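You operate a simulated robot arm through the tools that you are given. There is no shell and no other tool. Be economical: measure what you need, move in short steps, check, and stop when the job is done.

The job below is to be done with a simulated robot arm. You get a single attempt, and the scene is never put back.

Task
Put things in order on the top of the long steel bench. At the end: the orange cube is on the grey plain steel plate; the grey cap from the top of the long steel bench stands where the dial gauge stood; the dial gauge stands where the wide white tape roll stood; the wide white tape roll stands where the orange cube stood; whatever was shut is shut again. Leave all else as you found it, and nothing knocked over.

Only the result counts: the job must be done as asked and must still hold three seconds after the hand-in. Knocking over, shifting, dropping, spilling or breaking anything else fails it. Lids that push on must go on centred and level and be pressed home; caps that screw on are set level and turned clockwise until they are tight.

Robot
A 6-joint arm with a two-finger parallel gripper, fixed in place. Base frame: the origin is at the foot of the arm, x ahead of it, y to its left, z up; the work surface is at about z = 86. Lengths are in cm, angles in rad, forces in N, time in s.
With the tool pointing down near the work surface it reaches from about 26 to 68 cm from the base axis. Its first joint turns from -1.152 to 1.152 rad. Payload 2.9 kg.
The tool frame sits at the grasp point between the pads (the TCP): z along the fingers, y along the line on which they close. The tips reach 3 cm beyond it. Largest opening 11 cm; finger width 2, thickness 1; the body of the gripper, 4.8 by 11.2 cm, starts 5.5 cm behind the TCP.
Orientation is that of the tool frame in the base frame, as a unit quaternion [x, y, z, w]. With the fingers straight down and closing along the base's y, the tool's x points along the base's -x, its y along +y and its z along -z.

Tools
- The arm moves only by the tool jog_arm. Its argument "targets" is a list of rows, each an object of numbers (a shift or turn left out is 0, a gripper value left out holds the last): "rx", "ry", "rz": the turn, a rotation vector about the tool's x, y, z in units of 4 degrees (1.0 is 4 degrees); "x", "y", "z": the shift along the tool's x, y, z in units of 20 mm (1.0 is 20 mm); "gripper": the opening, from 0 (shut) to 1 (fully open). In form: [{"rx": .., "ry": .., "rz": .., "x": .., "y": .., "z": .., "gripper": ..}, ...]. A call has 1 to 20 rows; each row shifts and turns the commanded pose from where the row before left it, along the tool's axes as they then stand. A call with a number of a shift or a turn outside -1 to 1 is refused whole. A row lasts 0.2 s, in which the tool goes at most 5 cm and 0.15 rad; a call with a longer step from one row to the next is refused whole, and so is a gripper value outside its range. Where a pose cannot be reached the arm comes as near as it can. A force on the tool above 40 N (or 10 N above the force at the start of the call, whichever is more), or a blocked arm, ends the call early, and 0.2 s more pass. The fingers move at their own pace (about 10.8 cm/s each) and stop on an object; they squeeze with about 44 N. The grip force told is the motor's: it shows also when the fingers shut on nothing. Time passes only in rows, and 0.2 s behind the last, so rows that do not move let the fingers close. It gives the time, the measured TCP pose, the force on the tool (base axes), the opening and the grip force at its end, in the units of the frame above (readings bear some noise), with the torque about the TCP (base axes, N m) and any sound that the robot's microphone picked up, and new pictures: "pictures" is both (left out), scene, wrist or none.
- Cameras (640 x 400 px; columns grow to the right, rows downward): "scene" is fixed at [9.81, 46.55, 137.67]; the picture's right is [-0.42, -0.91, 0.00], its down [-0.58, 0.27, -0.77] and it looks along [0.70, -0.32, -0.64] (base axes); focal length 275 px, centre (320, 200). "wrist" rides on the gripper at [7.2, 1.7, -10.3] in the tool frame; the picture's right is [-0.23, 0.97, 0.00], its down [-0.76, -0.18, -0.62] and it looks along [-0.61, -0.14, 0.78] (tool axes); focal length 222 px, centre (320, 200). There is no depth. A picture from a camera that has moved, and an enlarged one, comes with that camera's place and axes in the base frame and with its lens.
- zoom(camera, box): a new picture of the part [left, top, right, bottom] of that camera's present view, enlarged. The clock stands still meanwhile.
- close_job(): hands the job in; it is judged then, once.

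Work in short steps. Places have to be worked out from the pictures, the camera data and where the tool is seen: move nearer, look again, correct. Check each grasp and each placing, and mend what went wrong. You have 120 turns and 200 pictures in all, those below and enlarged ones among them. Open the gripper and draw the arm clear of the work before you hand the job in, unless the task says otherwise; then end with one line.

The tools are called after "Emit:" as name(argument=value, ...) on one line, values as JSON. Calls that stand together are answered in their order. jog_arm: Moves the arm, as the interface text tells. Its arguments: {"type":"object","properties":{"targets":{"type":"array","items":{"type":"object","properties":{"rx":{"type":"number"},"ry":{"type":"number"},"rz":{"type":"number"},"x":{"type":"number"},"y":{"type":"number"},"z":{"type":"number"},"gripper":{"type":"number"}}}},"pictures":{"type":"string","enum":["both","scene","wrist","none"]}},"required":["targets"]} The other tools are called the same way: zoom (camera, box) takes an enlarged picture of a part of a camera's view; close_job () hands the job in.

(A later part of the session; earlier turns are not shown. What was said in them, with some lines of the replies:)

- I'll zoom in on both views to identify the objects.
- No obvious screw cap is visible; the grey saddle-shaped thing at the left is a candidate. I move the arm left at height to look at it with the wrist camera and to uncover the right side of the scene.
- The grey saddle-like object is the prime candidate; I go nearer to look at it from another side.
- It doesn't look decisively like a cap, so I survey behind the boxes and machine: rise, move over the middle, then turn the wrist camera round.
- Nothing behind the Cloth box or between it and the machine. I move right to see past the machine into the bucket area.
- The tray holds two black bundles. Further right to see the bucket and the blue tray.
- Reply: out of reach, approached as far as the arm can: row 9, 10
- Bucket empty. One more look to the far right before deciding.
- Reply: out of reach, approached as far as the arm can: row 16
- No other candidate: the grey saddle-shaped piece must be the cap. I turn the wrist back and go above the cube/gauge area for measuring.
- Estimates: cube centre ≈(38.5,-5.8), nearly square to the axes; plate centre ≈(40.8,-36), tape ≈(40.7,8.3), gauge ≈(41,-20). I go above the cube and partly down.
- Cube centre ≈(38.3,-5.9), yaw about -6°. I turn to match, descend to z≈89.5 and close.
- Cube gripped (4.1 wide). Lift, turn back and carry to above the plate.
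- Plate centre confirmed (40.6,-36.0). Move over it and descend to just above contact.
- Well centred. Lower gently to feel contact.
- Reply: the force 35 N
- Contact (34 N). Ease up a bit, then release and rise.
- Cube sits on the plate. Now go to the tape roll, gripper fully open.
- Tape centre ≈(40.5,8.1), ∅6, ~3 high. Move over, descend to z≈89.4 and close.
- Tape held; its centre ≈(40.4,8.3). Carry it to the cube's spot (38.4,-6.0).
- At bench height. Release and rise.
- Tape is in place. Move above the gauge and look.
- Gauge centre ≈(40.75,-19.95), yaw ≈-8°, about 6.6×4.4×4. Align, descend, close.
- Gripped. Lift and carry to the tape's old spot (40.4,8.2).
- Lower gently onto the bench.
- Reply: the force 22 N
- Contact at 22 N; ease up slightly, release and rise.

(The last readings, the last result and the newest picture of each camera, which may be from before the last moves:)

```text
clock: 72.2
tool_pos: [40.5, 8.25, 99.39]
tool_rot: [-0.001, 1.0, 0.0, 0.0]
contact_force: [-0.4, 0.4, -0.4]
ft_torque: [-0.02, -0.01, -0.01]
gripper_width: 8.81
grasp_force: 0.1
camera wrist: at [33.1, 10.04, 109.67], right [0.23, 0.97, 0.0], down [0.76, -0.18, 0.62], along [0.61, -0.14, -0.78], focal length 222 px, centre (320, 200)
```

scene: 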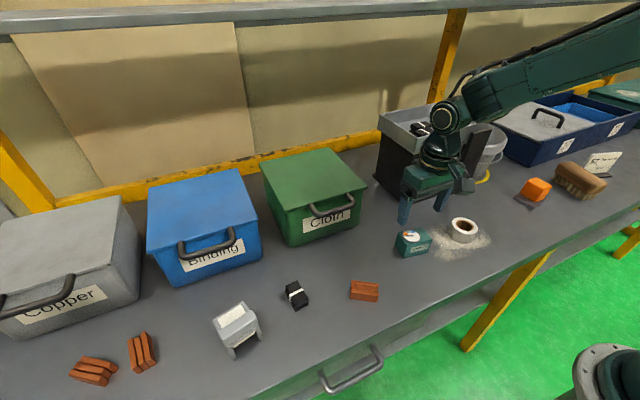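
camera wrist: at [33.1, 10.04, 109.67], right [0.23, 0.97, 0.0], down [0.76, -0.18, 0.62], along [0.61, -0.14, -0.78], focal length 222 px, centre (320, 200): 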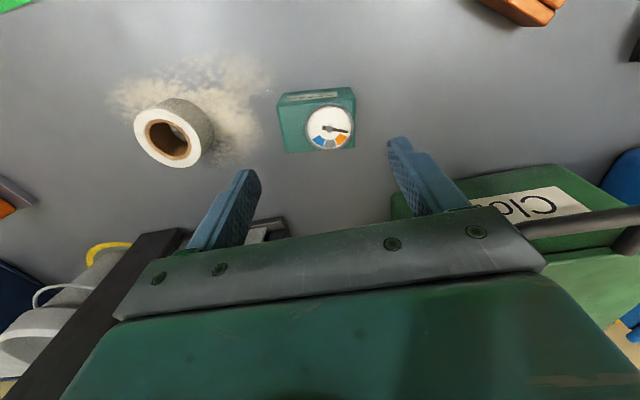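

Gauge placed well. Now travel to the cap.

Emit:
jog_arm(targets=[{"y": 1, "x": 0.2, "gripper": 1}, {"y": 1, "x": 0.2}, {"y": 1, "x": 0.2}, {"y": 1, "x": 0.2}, {"y": 1, "x": 0.2}, {"y": 1, "x": 0.2}, {"y": 1, "x": 0.2}, {"y": 1, "x": 0.2}, {"y": 1, "x": 0.2}, {"y": 1, "x": 0.2}, {"y": 1, "x": 0.2}, {"y": 1, "x": 0.2}, {"y": 1, "x": 0.2}, {"y": 1, "x": 0.2}, {"y": 1, "x": 0.2}, {"y": 1, "x": 0.2}, {"y": 1, "x": 0.2}, {"y": 1, "x": 0.2}, {"y": 1, "x": 0.2}, {"y": 1, "x": 0.2}], pictures="wrist")

Emit:
zoom(camera="wrist", box=[240, 60, 432, 180])

Emit:
zoom(camera="scene", box=[190, 275, 318, 355])

```text
clock: 76.4
tool_pos: [32.33, 48.08, 99.29]
tool_rot: [0.0, 1.0, 0.0, 0.0]
contact_force: [-0.3, 0.0, 0.6]
ft_torque: [0.0, -0.01, 0.0]
gripper_width: 10.99
grasp_force: 0.0
camera wrist: at [25.07, 49.82, 109.58], right [0.23, 0.97, 0.0], down [0.76, -0.18, 0.62], along [0.61, -0.14, -0.78], focal length 222 px, centre (320, 200)
```

wrist: 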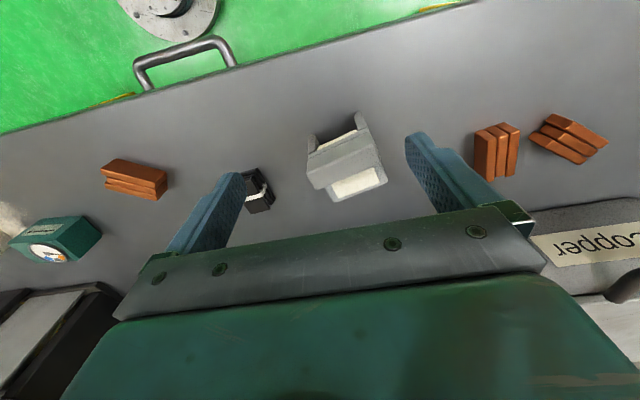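

```text
3.33 times, centred on (336, 120) of wrist
camera zoom: at [25.07, 49.82, 109.58], right [0.23, 0.97, 0.0], down [0.76, -0.18, 0.62], along [0.61, -0.14, -0.78], focal length 740 px, centre (267, 467)
```

zoom: 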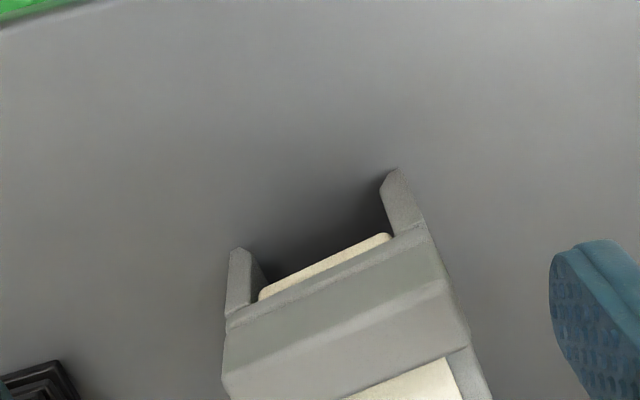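

```text
5.00 times, centred on (254, 315) of scene
camera zoom: at [9.81, 46.55, 137.67], right [-0.42, -0.91, 0.0], down [-0.58, 0.27, -0.77], along [0.7, -0.32, -0.64], focal length 1376 px, centre (650, -375)
```

zoom: 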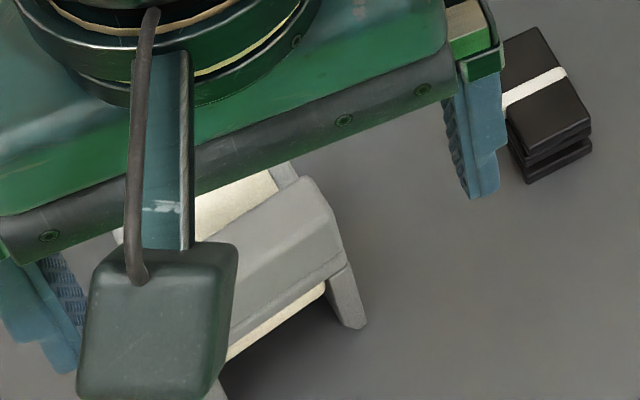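

I need the cap's profile; turn the wrist to view it from its right side.

Emit:
jog_arm(targets=[{"y": -0.5, "x": -0.4, "rz": -1}, {"rz": -1}, {"rz": -1}, {"rz": -1}, {"rz": -1}, {"rz": -1}, {"rz": -1}, {"rz": -1}, {"rz": -1}, {"rz": -1}, {"rz": -1}, {"rz": -1}, {"rz": -1}, {"rz": -1}, {"rz": -1}, {"rz": -1}, {"rz": -1}, {"rz": -1}, {"rz": -1}, {"rz": -1}])

Emit:
zoom(camera="wrist", box=[208, 60, 432, 200])

```text
clock: 80.6
tool_pos: [33.11, 47.21, 99.29]
tool_rot: [-0.644, 0.765, 0.0, 0.0]
contact_force: [1.3, 0.3, -0.6]
ft_torque: [0.0, -0.01, -0.01]
gripper_width: 11.01
grasp_force: 0.1
camera wrist: at [30.14, 40.46, 109.63], right [-0.92, 0.39, 0.0], down [0.31, 0.72, 0.62], along [0.24, 0.57, -0.78], focal length 222 px, centre (320, 200)
```

scene: 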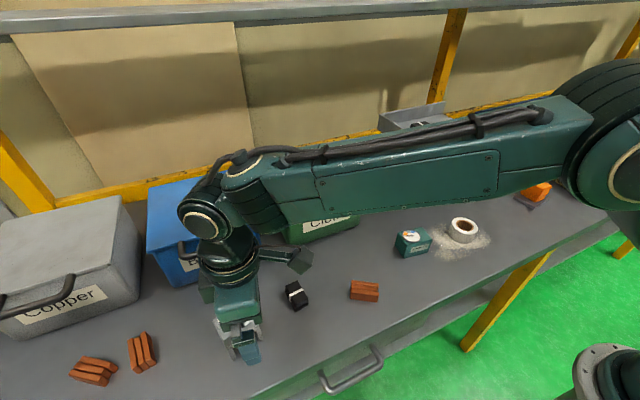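
wrist: 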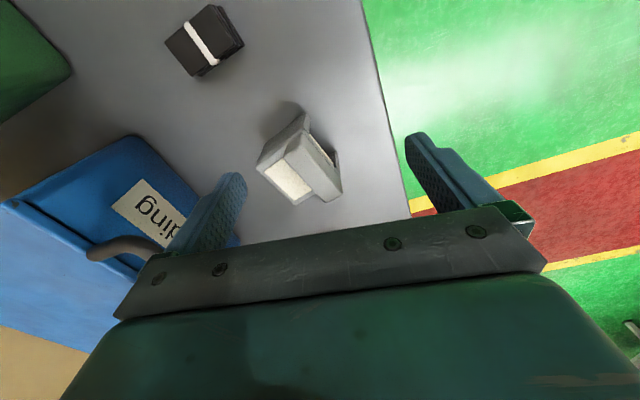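

```text
2.86 times, centred on (320, 130) of wrist
camera zoom: at [30.14, 40.46, 109.63], right [-0.92, 0.39, 0.0], down [0.31, 0.72, 0.62], along [0.24, 0.57, -0.78], focal length 635 px, centre (320, 400)
```

zoom: 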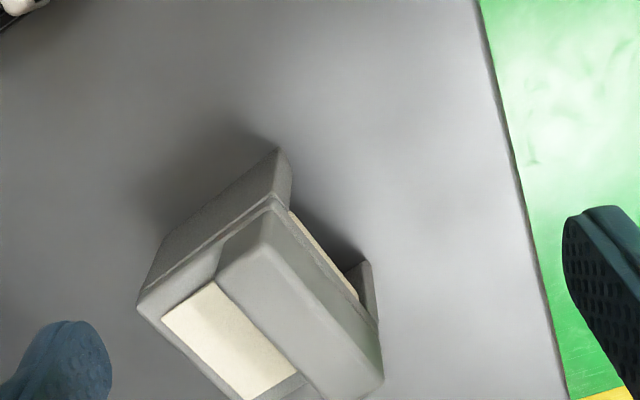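

The cap is a U-shaped cover: two side walls ~3.3 high, ~6.3 wide, ~6.6 long, centre ≈(37.0,50.2), yaw ≈+15.5°. I turn to that yaw and hover above.

Emit:
jog_arm(targets=[{"rz": 1}, {"rz": 1}, {"rz": 1}, {"rz": 1}, {"rz": 1}, {"rz": 1}, {"rz": 1}, {"rz": 1}, {"rz": 1}, {"rz": 1}, {"rz": 1}, {"rz": 1}, {"rz": 1}, {"rz": 1}, {"rz": 1}, {"rz": 1}, {"rz": 0.1}, {"x": -1, "y": 0.5}, {"x": -1, "y": 0.4}, {"x": -0.28}])

Emit:
zoom(camera="wrist", box=[208, 70, 432, 210])

```text
clock: 84.8
tool_pos: [37.14, 50.18, 99.42]
tool_rot: [-0.136, 0.991, 0.001, 0.0]
contact_force: [0.1, -0.3, 0.4]
ft_torque: [0.01, -0.03, -0.03]
gripper_width: 11.01
grasp_force: 0.0
camera wrist: at [29.68, 49.85, 109.71], right [-0.04, 1.0, 0.0], down [0.78, 0.03, 0.62], along [0.62, 0.03, -0.78], focal length 222 px, centre (320, 200)
```

scene: 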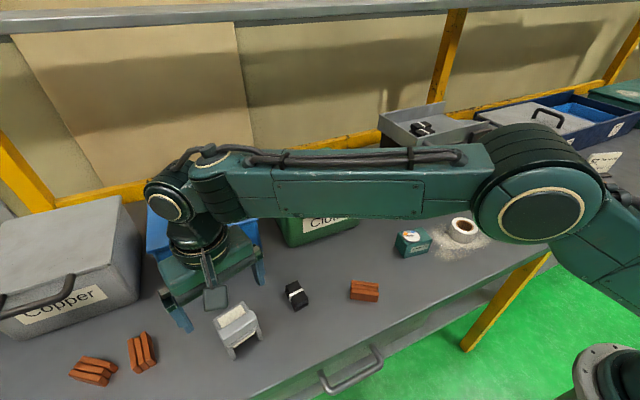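
wrist: 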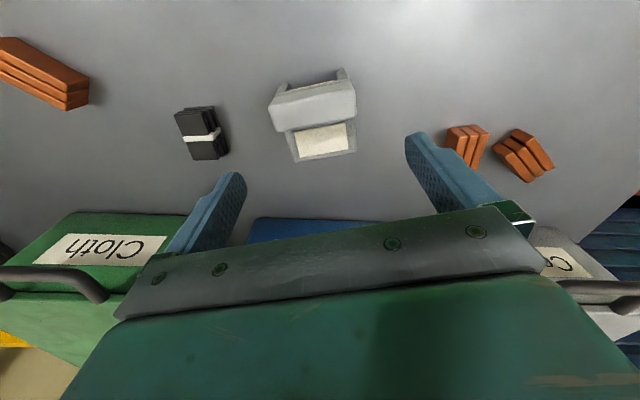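

```text
2.86 times, centred on (320, 140) of wrist
camera zoom: at [29.68, 49.85, 109.71], right [-0.04, 1.0, 0.0], down [0.78, 0.03, 0.62], along [0.62, 0.03, -0.78], focal length 635 px, centre (320, 371)
```

zoom: 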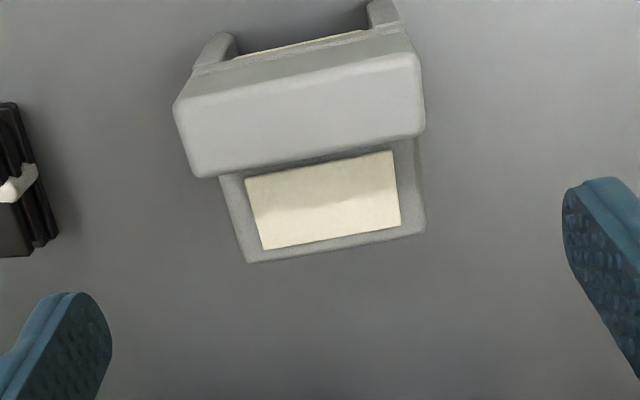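

The cap's bar rises to z≈93.6, side walls to ≈90.3, centre ≈(36.6,50.1), yaw ≈14°. Adjust slightly, descend to z≈89.9 (palm clears the bar), and check before closing.

Emit:
jog_arm(targets=[{"rz": 0.45}, {"x": 0.2}, {"z": 1}, {"z": 1}, {"z": 1}, {"z": 0.75}])

```text
clock: 86.2
tool_pos: [36.66, 50.29, 91.74]
tool_rot: [-0.12, 0.993, 0.0, -0.001]
contact_force: [0.6, 0.0, 0.8]
ft_torque: [0.01, -0.02, 0.01]
gripper_width: 11.0
grasp_force: 0.1
camera wrist: at [29.11, 50.1, 102.1], right [-0.01, 1.0, 0.0], down [0.78, 0.01, 0.62], along [0.62, 0.01, -0.78], focal length 222 px, centre (320, 200)
```

scene: 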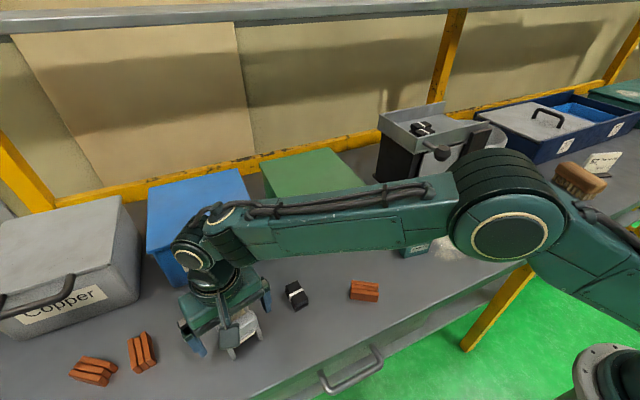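
wrist: 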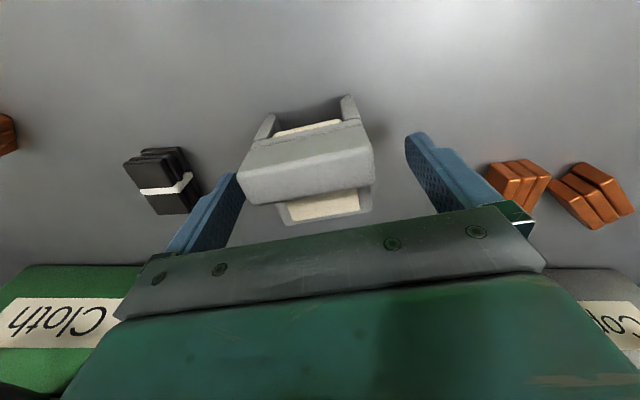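

Cap is ~0.3 cm to the -y side; correct, descend the rest and close.

Emit:
jog_arm(targets=[{"y": -0.15}, {"z": 0.5}, {"z": 0.4}, {}, {"gripper": 0.4}, {"gripper": 0.4}, {"gripper": 0.4}, {"gripper": 0.4}])

```text
clock: 88.0
tool_pos: [36.77, 49.96, 90.1]
tool_rot: [-0.12, 0.993, 0.0, 0.0]
contact_force: [-0.7, -0.4, -0.2]
ft_torque: [0.02, -0.01, 0.0]
gripper_width: 5.95
grasp_force: 44.0
camera wrist: at [29.26, 49.87, 100.31], right [-0.01, 1.0, 0.0], down [0.78, 0.01, 0.62], along [0.62, 0.01, -0.78], focal length 222 px, centre (320, 200)
```

scene: 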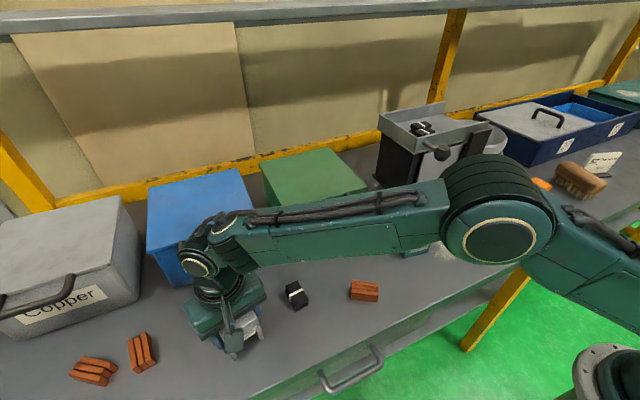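
wrist: 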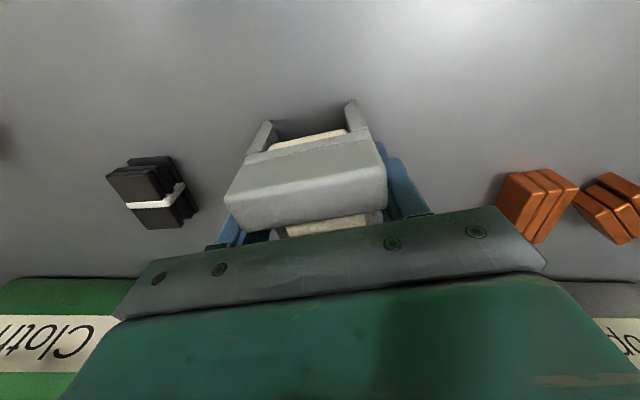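

Cap gripped firmly. Lift and swing the yaw to zero, starting the traverse.

Emit:
jog_arm(targets=[{"z": -0.5}, {"z": -1}, {"z": -1}, {"z": -1}, {"z": -1}, {"z": -0.5}, {"rz": 1}, {"rz": 1}, {"rz": 1}, {"rz": 0.45}, {"y": -1}, {"y": -1}, {"y": -1}, {"y": -1}, {"y": -1}, {"y": -1}, {"y": -1}, {"y": -1}, {"y": -1}, {"y": -1}])

```text
clock: 92.2
tool_pos: [36.72, 29.82, 100.23]
tool_rot: [-0.001, 1.0, 0.0, 0.001]
contact_force: [0.2, -0.8, -0.3]
ft_torque: [-0.03, 0.02, 0.03]
gripper_width: 5.96
grasp_force: 44.2
camera wrist: at [29.38, 31.57, 110.49], right [0.23, 0.97, 0.0], down [0.76, -0.18, 0.62], along [0.61, -0.14, -0.78], focal length 222 px, centre (320, 200)
```

scene: 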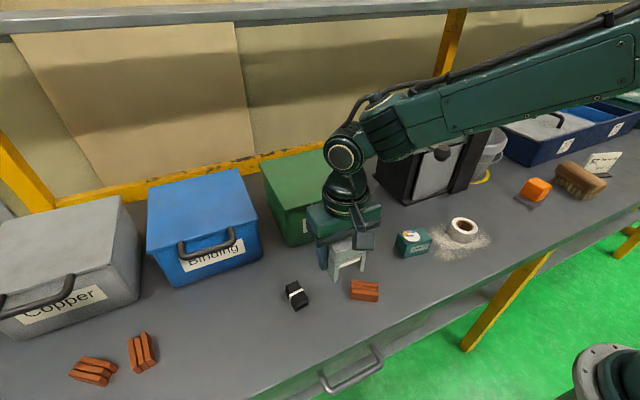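
wrist: 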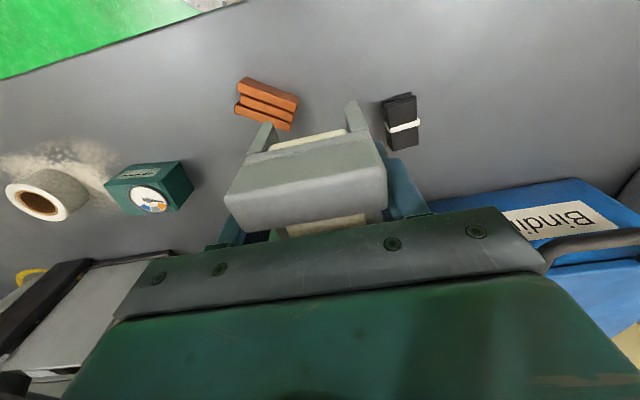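

Emit:
jog_arm(targets=[{"y": -1, "x": -0.1}, {"y": -1, "x": -0.1}, {"y": -1, "x": -0.1}, {"y": -1, "x": -0.1}, {"y": -1, "x": -0.1}, {"y": -1, "x": -0.1}, {"y": -1, "x": -0.1}, {"y": -1, "x": -0.1}, {"y": -1, "x": -0.1}, {"y": -1, "x": -0.1}, {"y": -1, "x": -0.1}, {"y": -1, "x": -0.1}, {"y": -1, "x": -0.1}, {"y": -1, "x": -0.1}, {"y": -1, "x": -0.1}, {"y": -1, "x": -0.1}, {"y": -1, "x": -0.1}, {"y": -1, "x": -0.1}, {"y": -1, "x": -0.1}, {"y": -1, "x": -0.1}], pictures="none")

Emit:
jog_arm(targets=[{"y": -1}, {"y": -1}, {"y": -1}, {"y": -1}, {"y": -0.9}, {"z": 1}, {"z": 1}, {}])

```text
clock: 96.4
tool_pos: [40.81, -10.25, 100.15]
tool_rot: [0.0, 1.0, 0.0, 0.0]
contact_force: [0.3, 0.3, -1.5]
ft_torque: [0.01, -0.03, 0.02]
gripper_width: 5.96
grasp_force: 44.4
```

```text
clock: 98.2
tool_pos: [40.78, -19.95, 96.28]
tool_rot: [0.0, 1.0, 0.0, 0.0]
contact_force: [0.2, 0.8, -0.7]
ft_torque: [0.03, -0.04, 0.0]
gripper_width: 5.94
grasp_force: 44.3
camera wrist: at [33.47, -18.24, 106.41], right [0.23, 0.97, 0.0], down [0.76, -0.18, 0.62], along [0.61, -0.14, -0.78], focal length 222 px, centre (320, 200)
```

scene: 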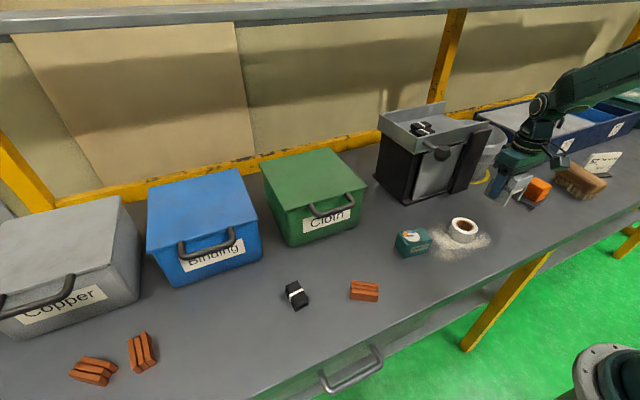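
wrist: 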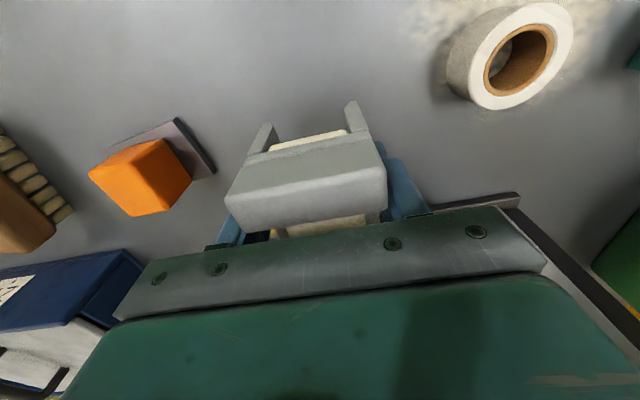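

Over the spot. Lower from 96.3 to about 90.1 (the grasp height) gently.

Emit:
jog_arm(targets=[{"z": 1}, {"z": 1}, {"z": 0.7}, {"z": 0.25}, {}, {"z": 0.06}, {"z": 0.06}, {}], pictures="wrist")

```text
clock: 100.0
tool_pos: [40.89, -19.9, 90.02]
tool_rot: [0.0, 1.0, -0.001, 0.0]
contact_force: [-5.9, 2.9, 18.0]
ft_torque: [0.16, 0.44, -0.02]
gripper_width: 5.97
grasp_force: 43.8
camera wrist: at [33.5, -18.23, 100.3], right [0.23, 0.97, 0.0], down [0.76, -0.18, 0.62], along [0.61, -0.14, -0.78], focal length 222 px, centre (320, 200)
```

wrist: 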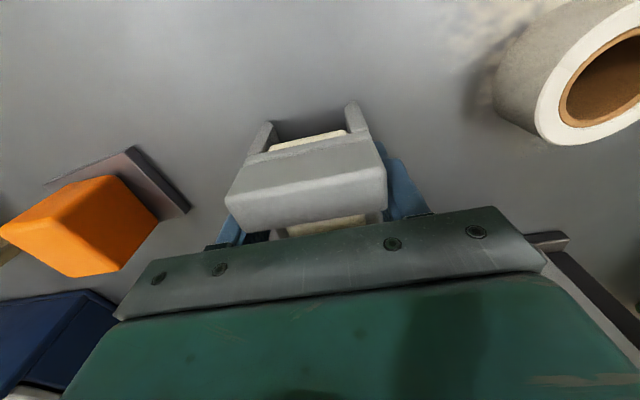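

Contact made. Ease up, release, rise and draw clear.

Emit:
jog_arm(targets=[{"z": -0.05}, {}, {"gripper": 0.8}, {"gripper": 0.8}, {"gripper": 0.8}, {"z": -1}, {"z": -1}, {"z": -1}, {"z": -1}, {"z": -1}, {"z": -1}, {"z": -1}, {"z": -1, "x": 0.5}, {"z": -1, "x": 0.5}, {"x": 1}, {"x": 1}, {"x": 1}, {}, {}])

Emit:
zoom(camera="scene", box=[380, 150, 640, 310])

Emit:
zoom(camera="wrist", box=[160, 60, 560, 310])

```text
clock: 104.0
tool_pos: [32.9, -19.94, 108.22]
tool_rot: [0.001, 1.0, 0.0, 0.0]
contact_force: [-0.2, 0.7, 0.2]
ft_torque: [0.0, 0.0, -0.03]
gripper_width: 8.79
grasp_force: 0.0
camera wrist: at [25.56, -18.26, 118.43], right [0.23, 0.97, 0.0], down [0.76, -0.18, 0.62], along [0.61, -0.14, -0.78], focal length 222 px, centre (320, 200)
```

scene: 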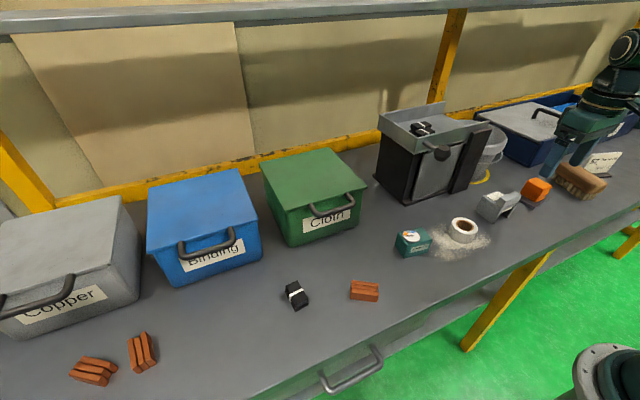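
wrist: 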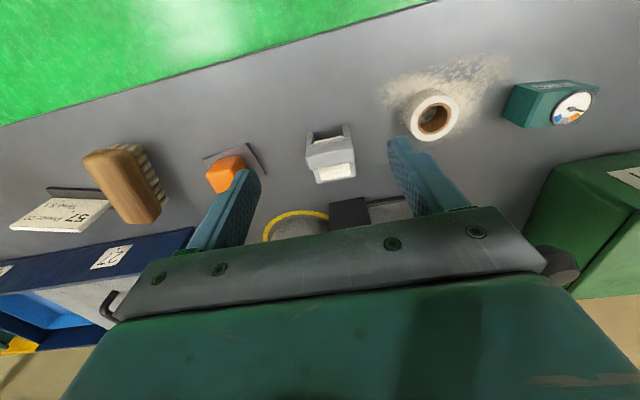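

```text
2.46 times, centred on (510, 230) of scene
camera zoom: at [9.81, 46.55, 137.67], right [-0.42, -0.91, 0.0], down [-0.58, 0.27, -0.77], along [0.7, -0.32, -0.64], focal length 678 px, centre (-148, 126)
```

zoom: 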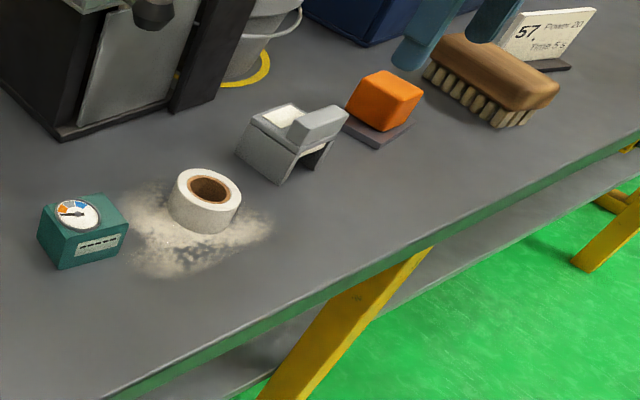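

```text
1.60 times, centred on (360, 185) of wrist
camera zoom: at [25.56, -18.26, 118.43], right [0.23, 0.97, 0.0], down [0.76, -0.18, 0.62], along [0.61, -0.14, -0.78], focal length 355 px, centre (256, 224)
```

zoom: 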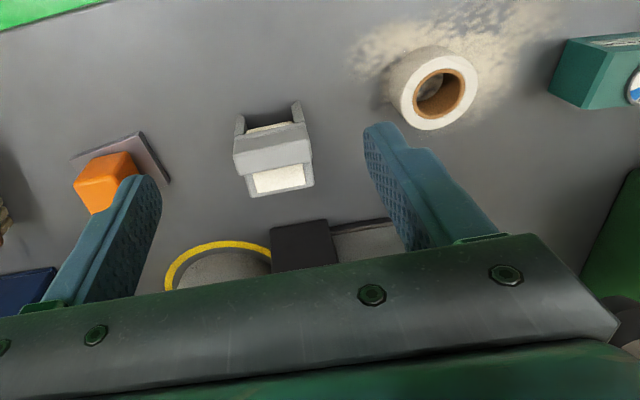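

All four items stand as asked, nothing else was moved or opened, and the arm is clear. I hand in the job.

Emit:
close_job()

```text
The job is handed in.
```

All four moves are done and the job is handed in: the orange cube is on the steel plate, the tape roll is where the cube stood, the dial gauge is where the tape roll stood, and the grey cap is where the gauge stood. I took the grey U-shaped cover on the bench top to be the cap, as I saw no other candidate, and I opened nothing.
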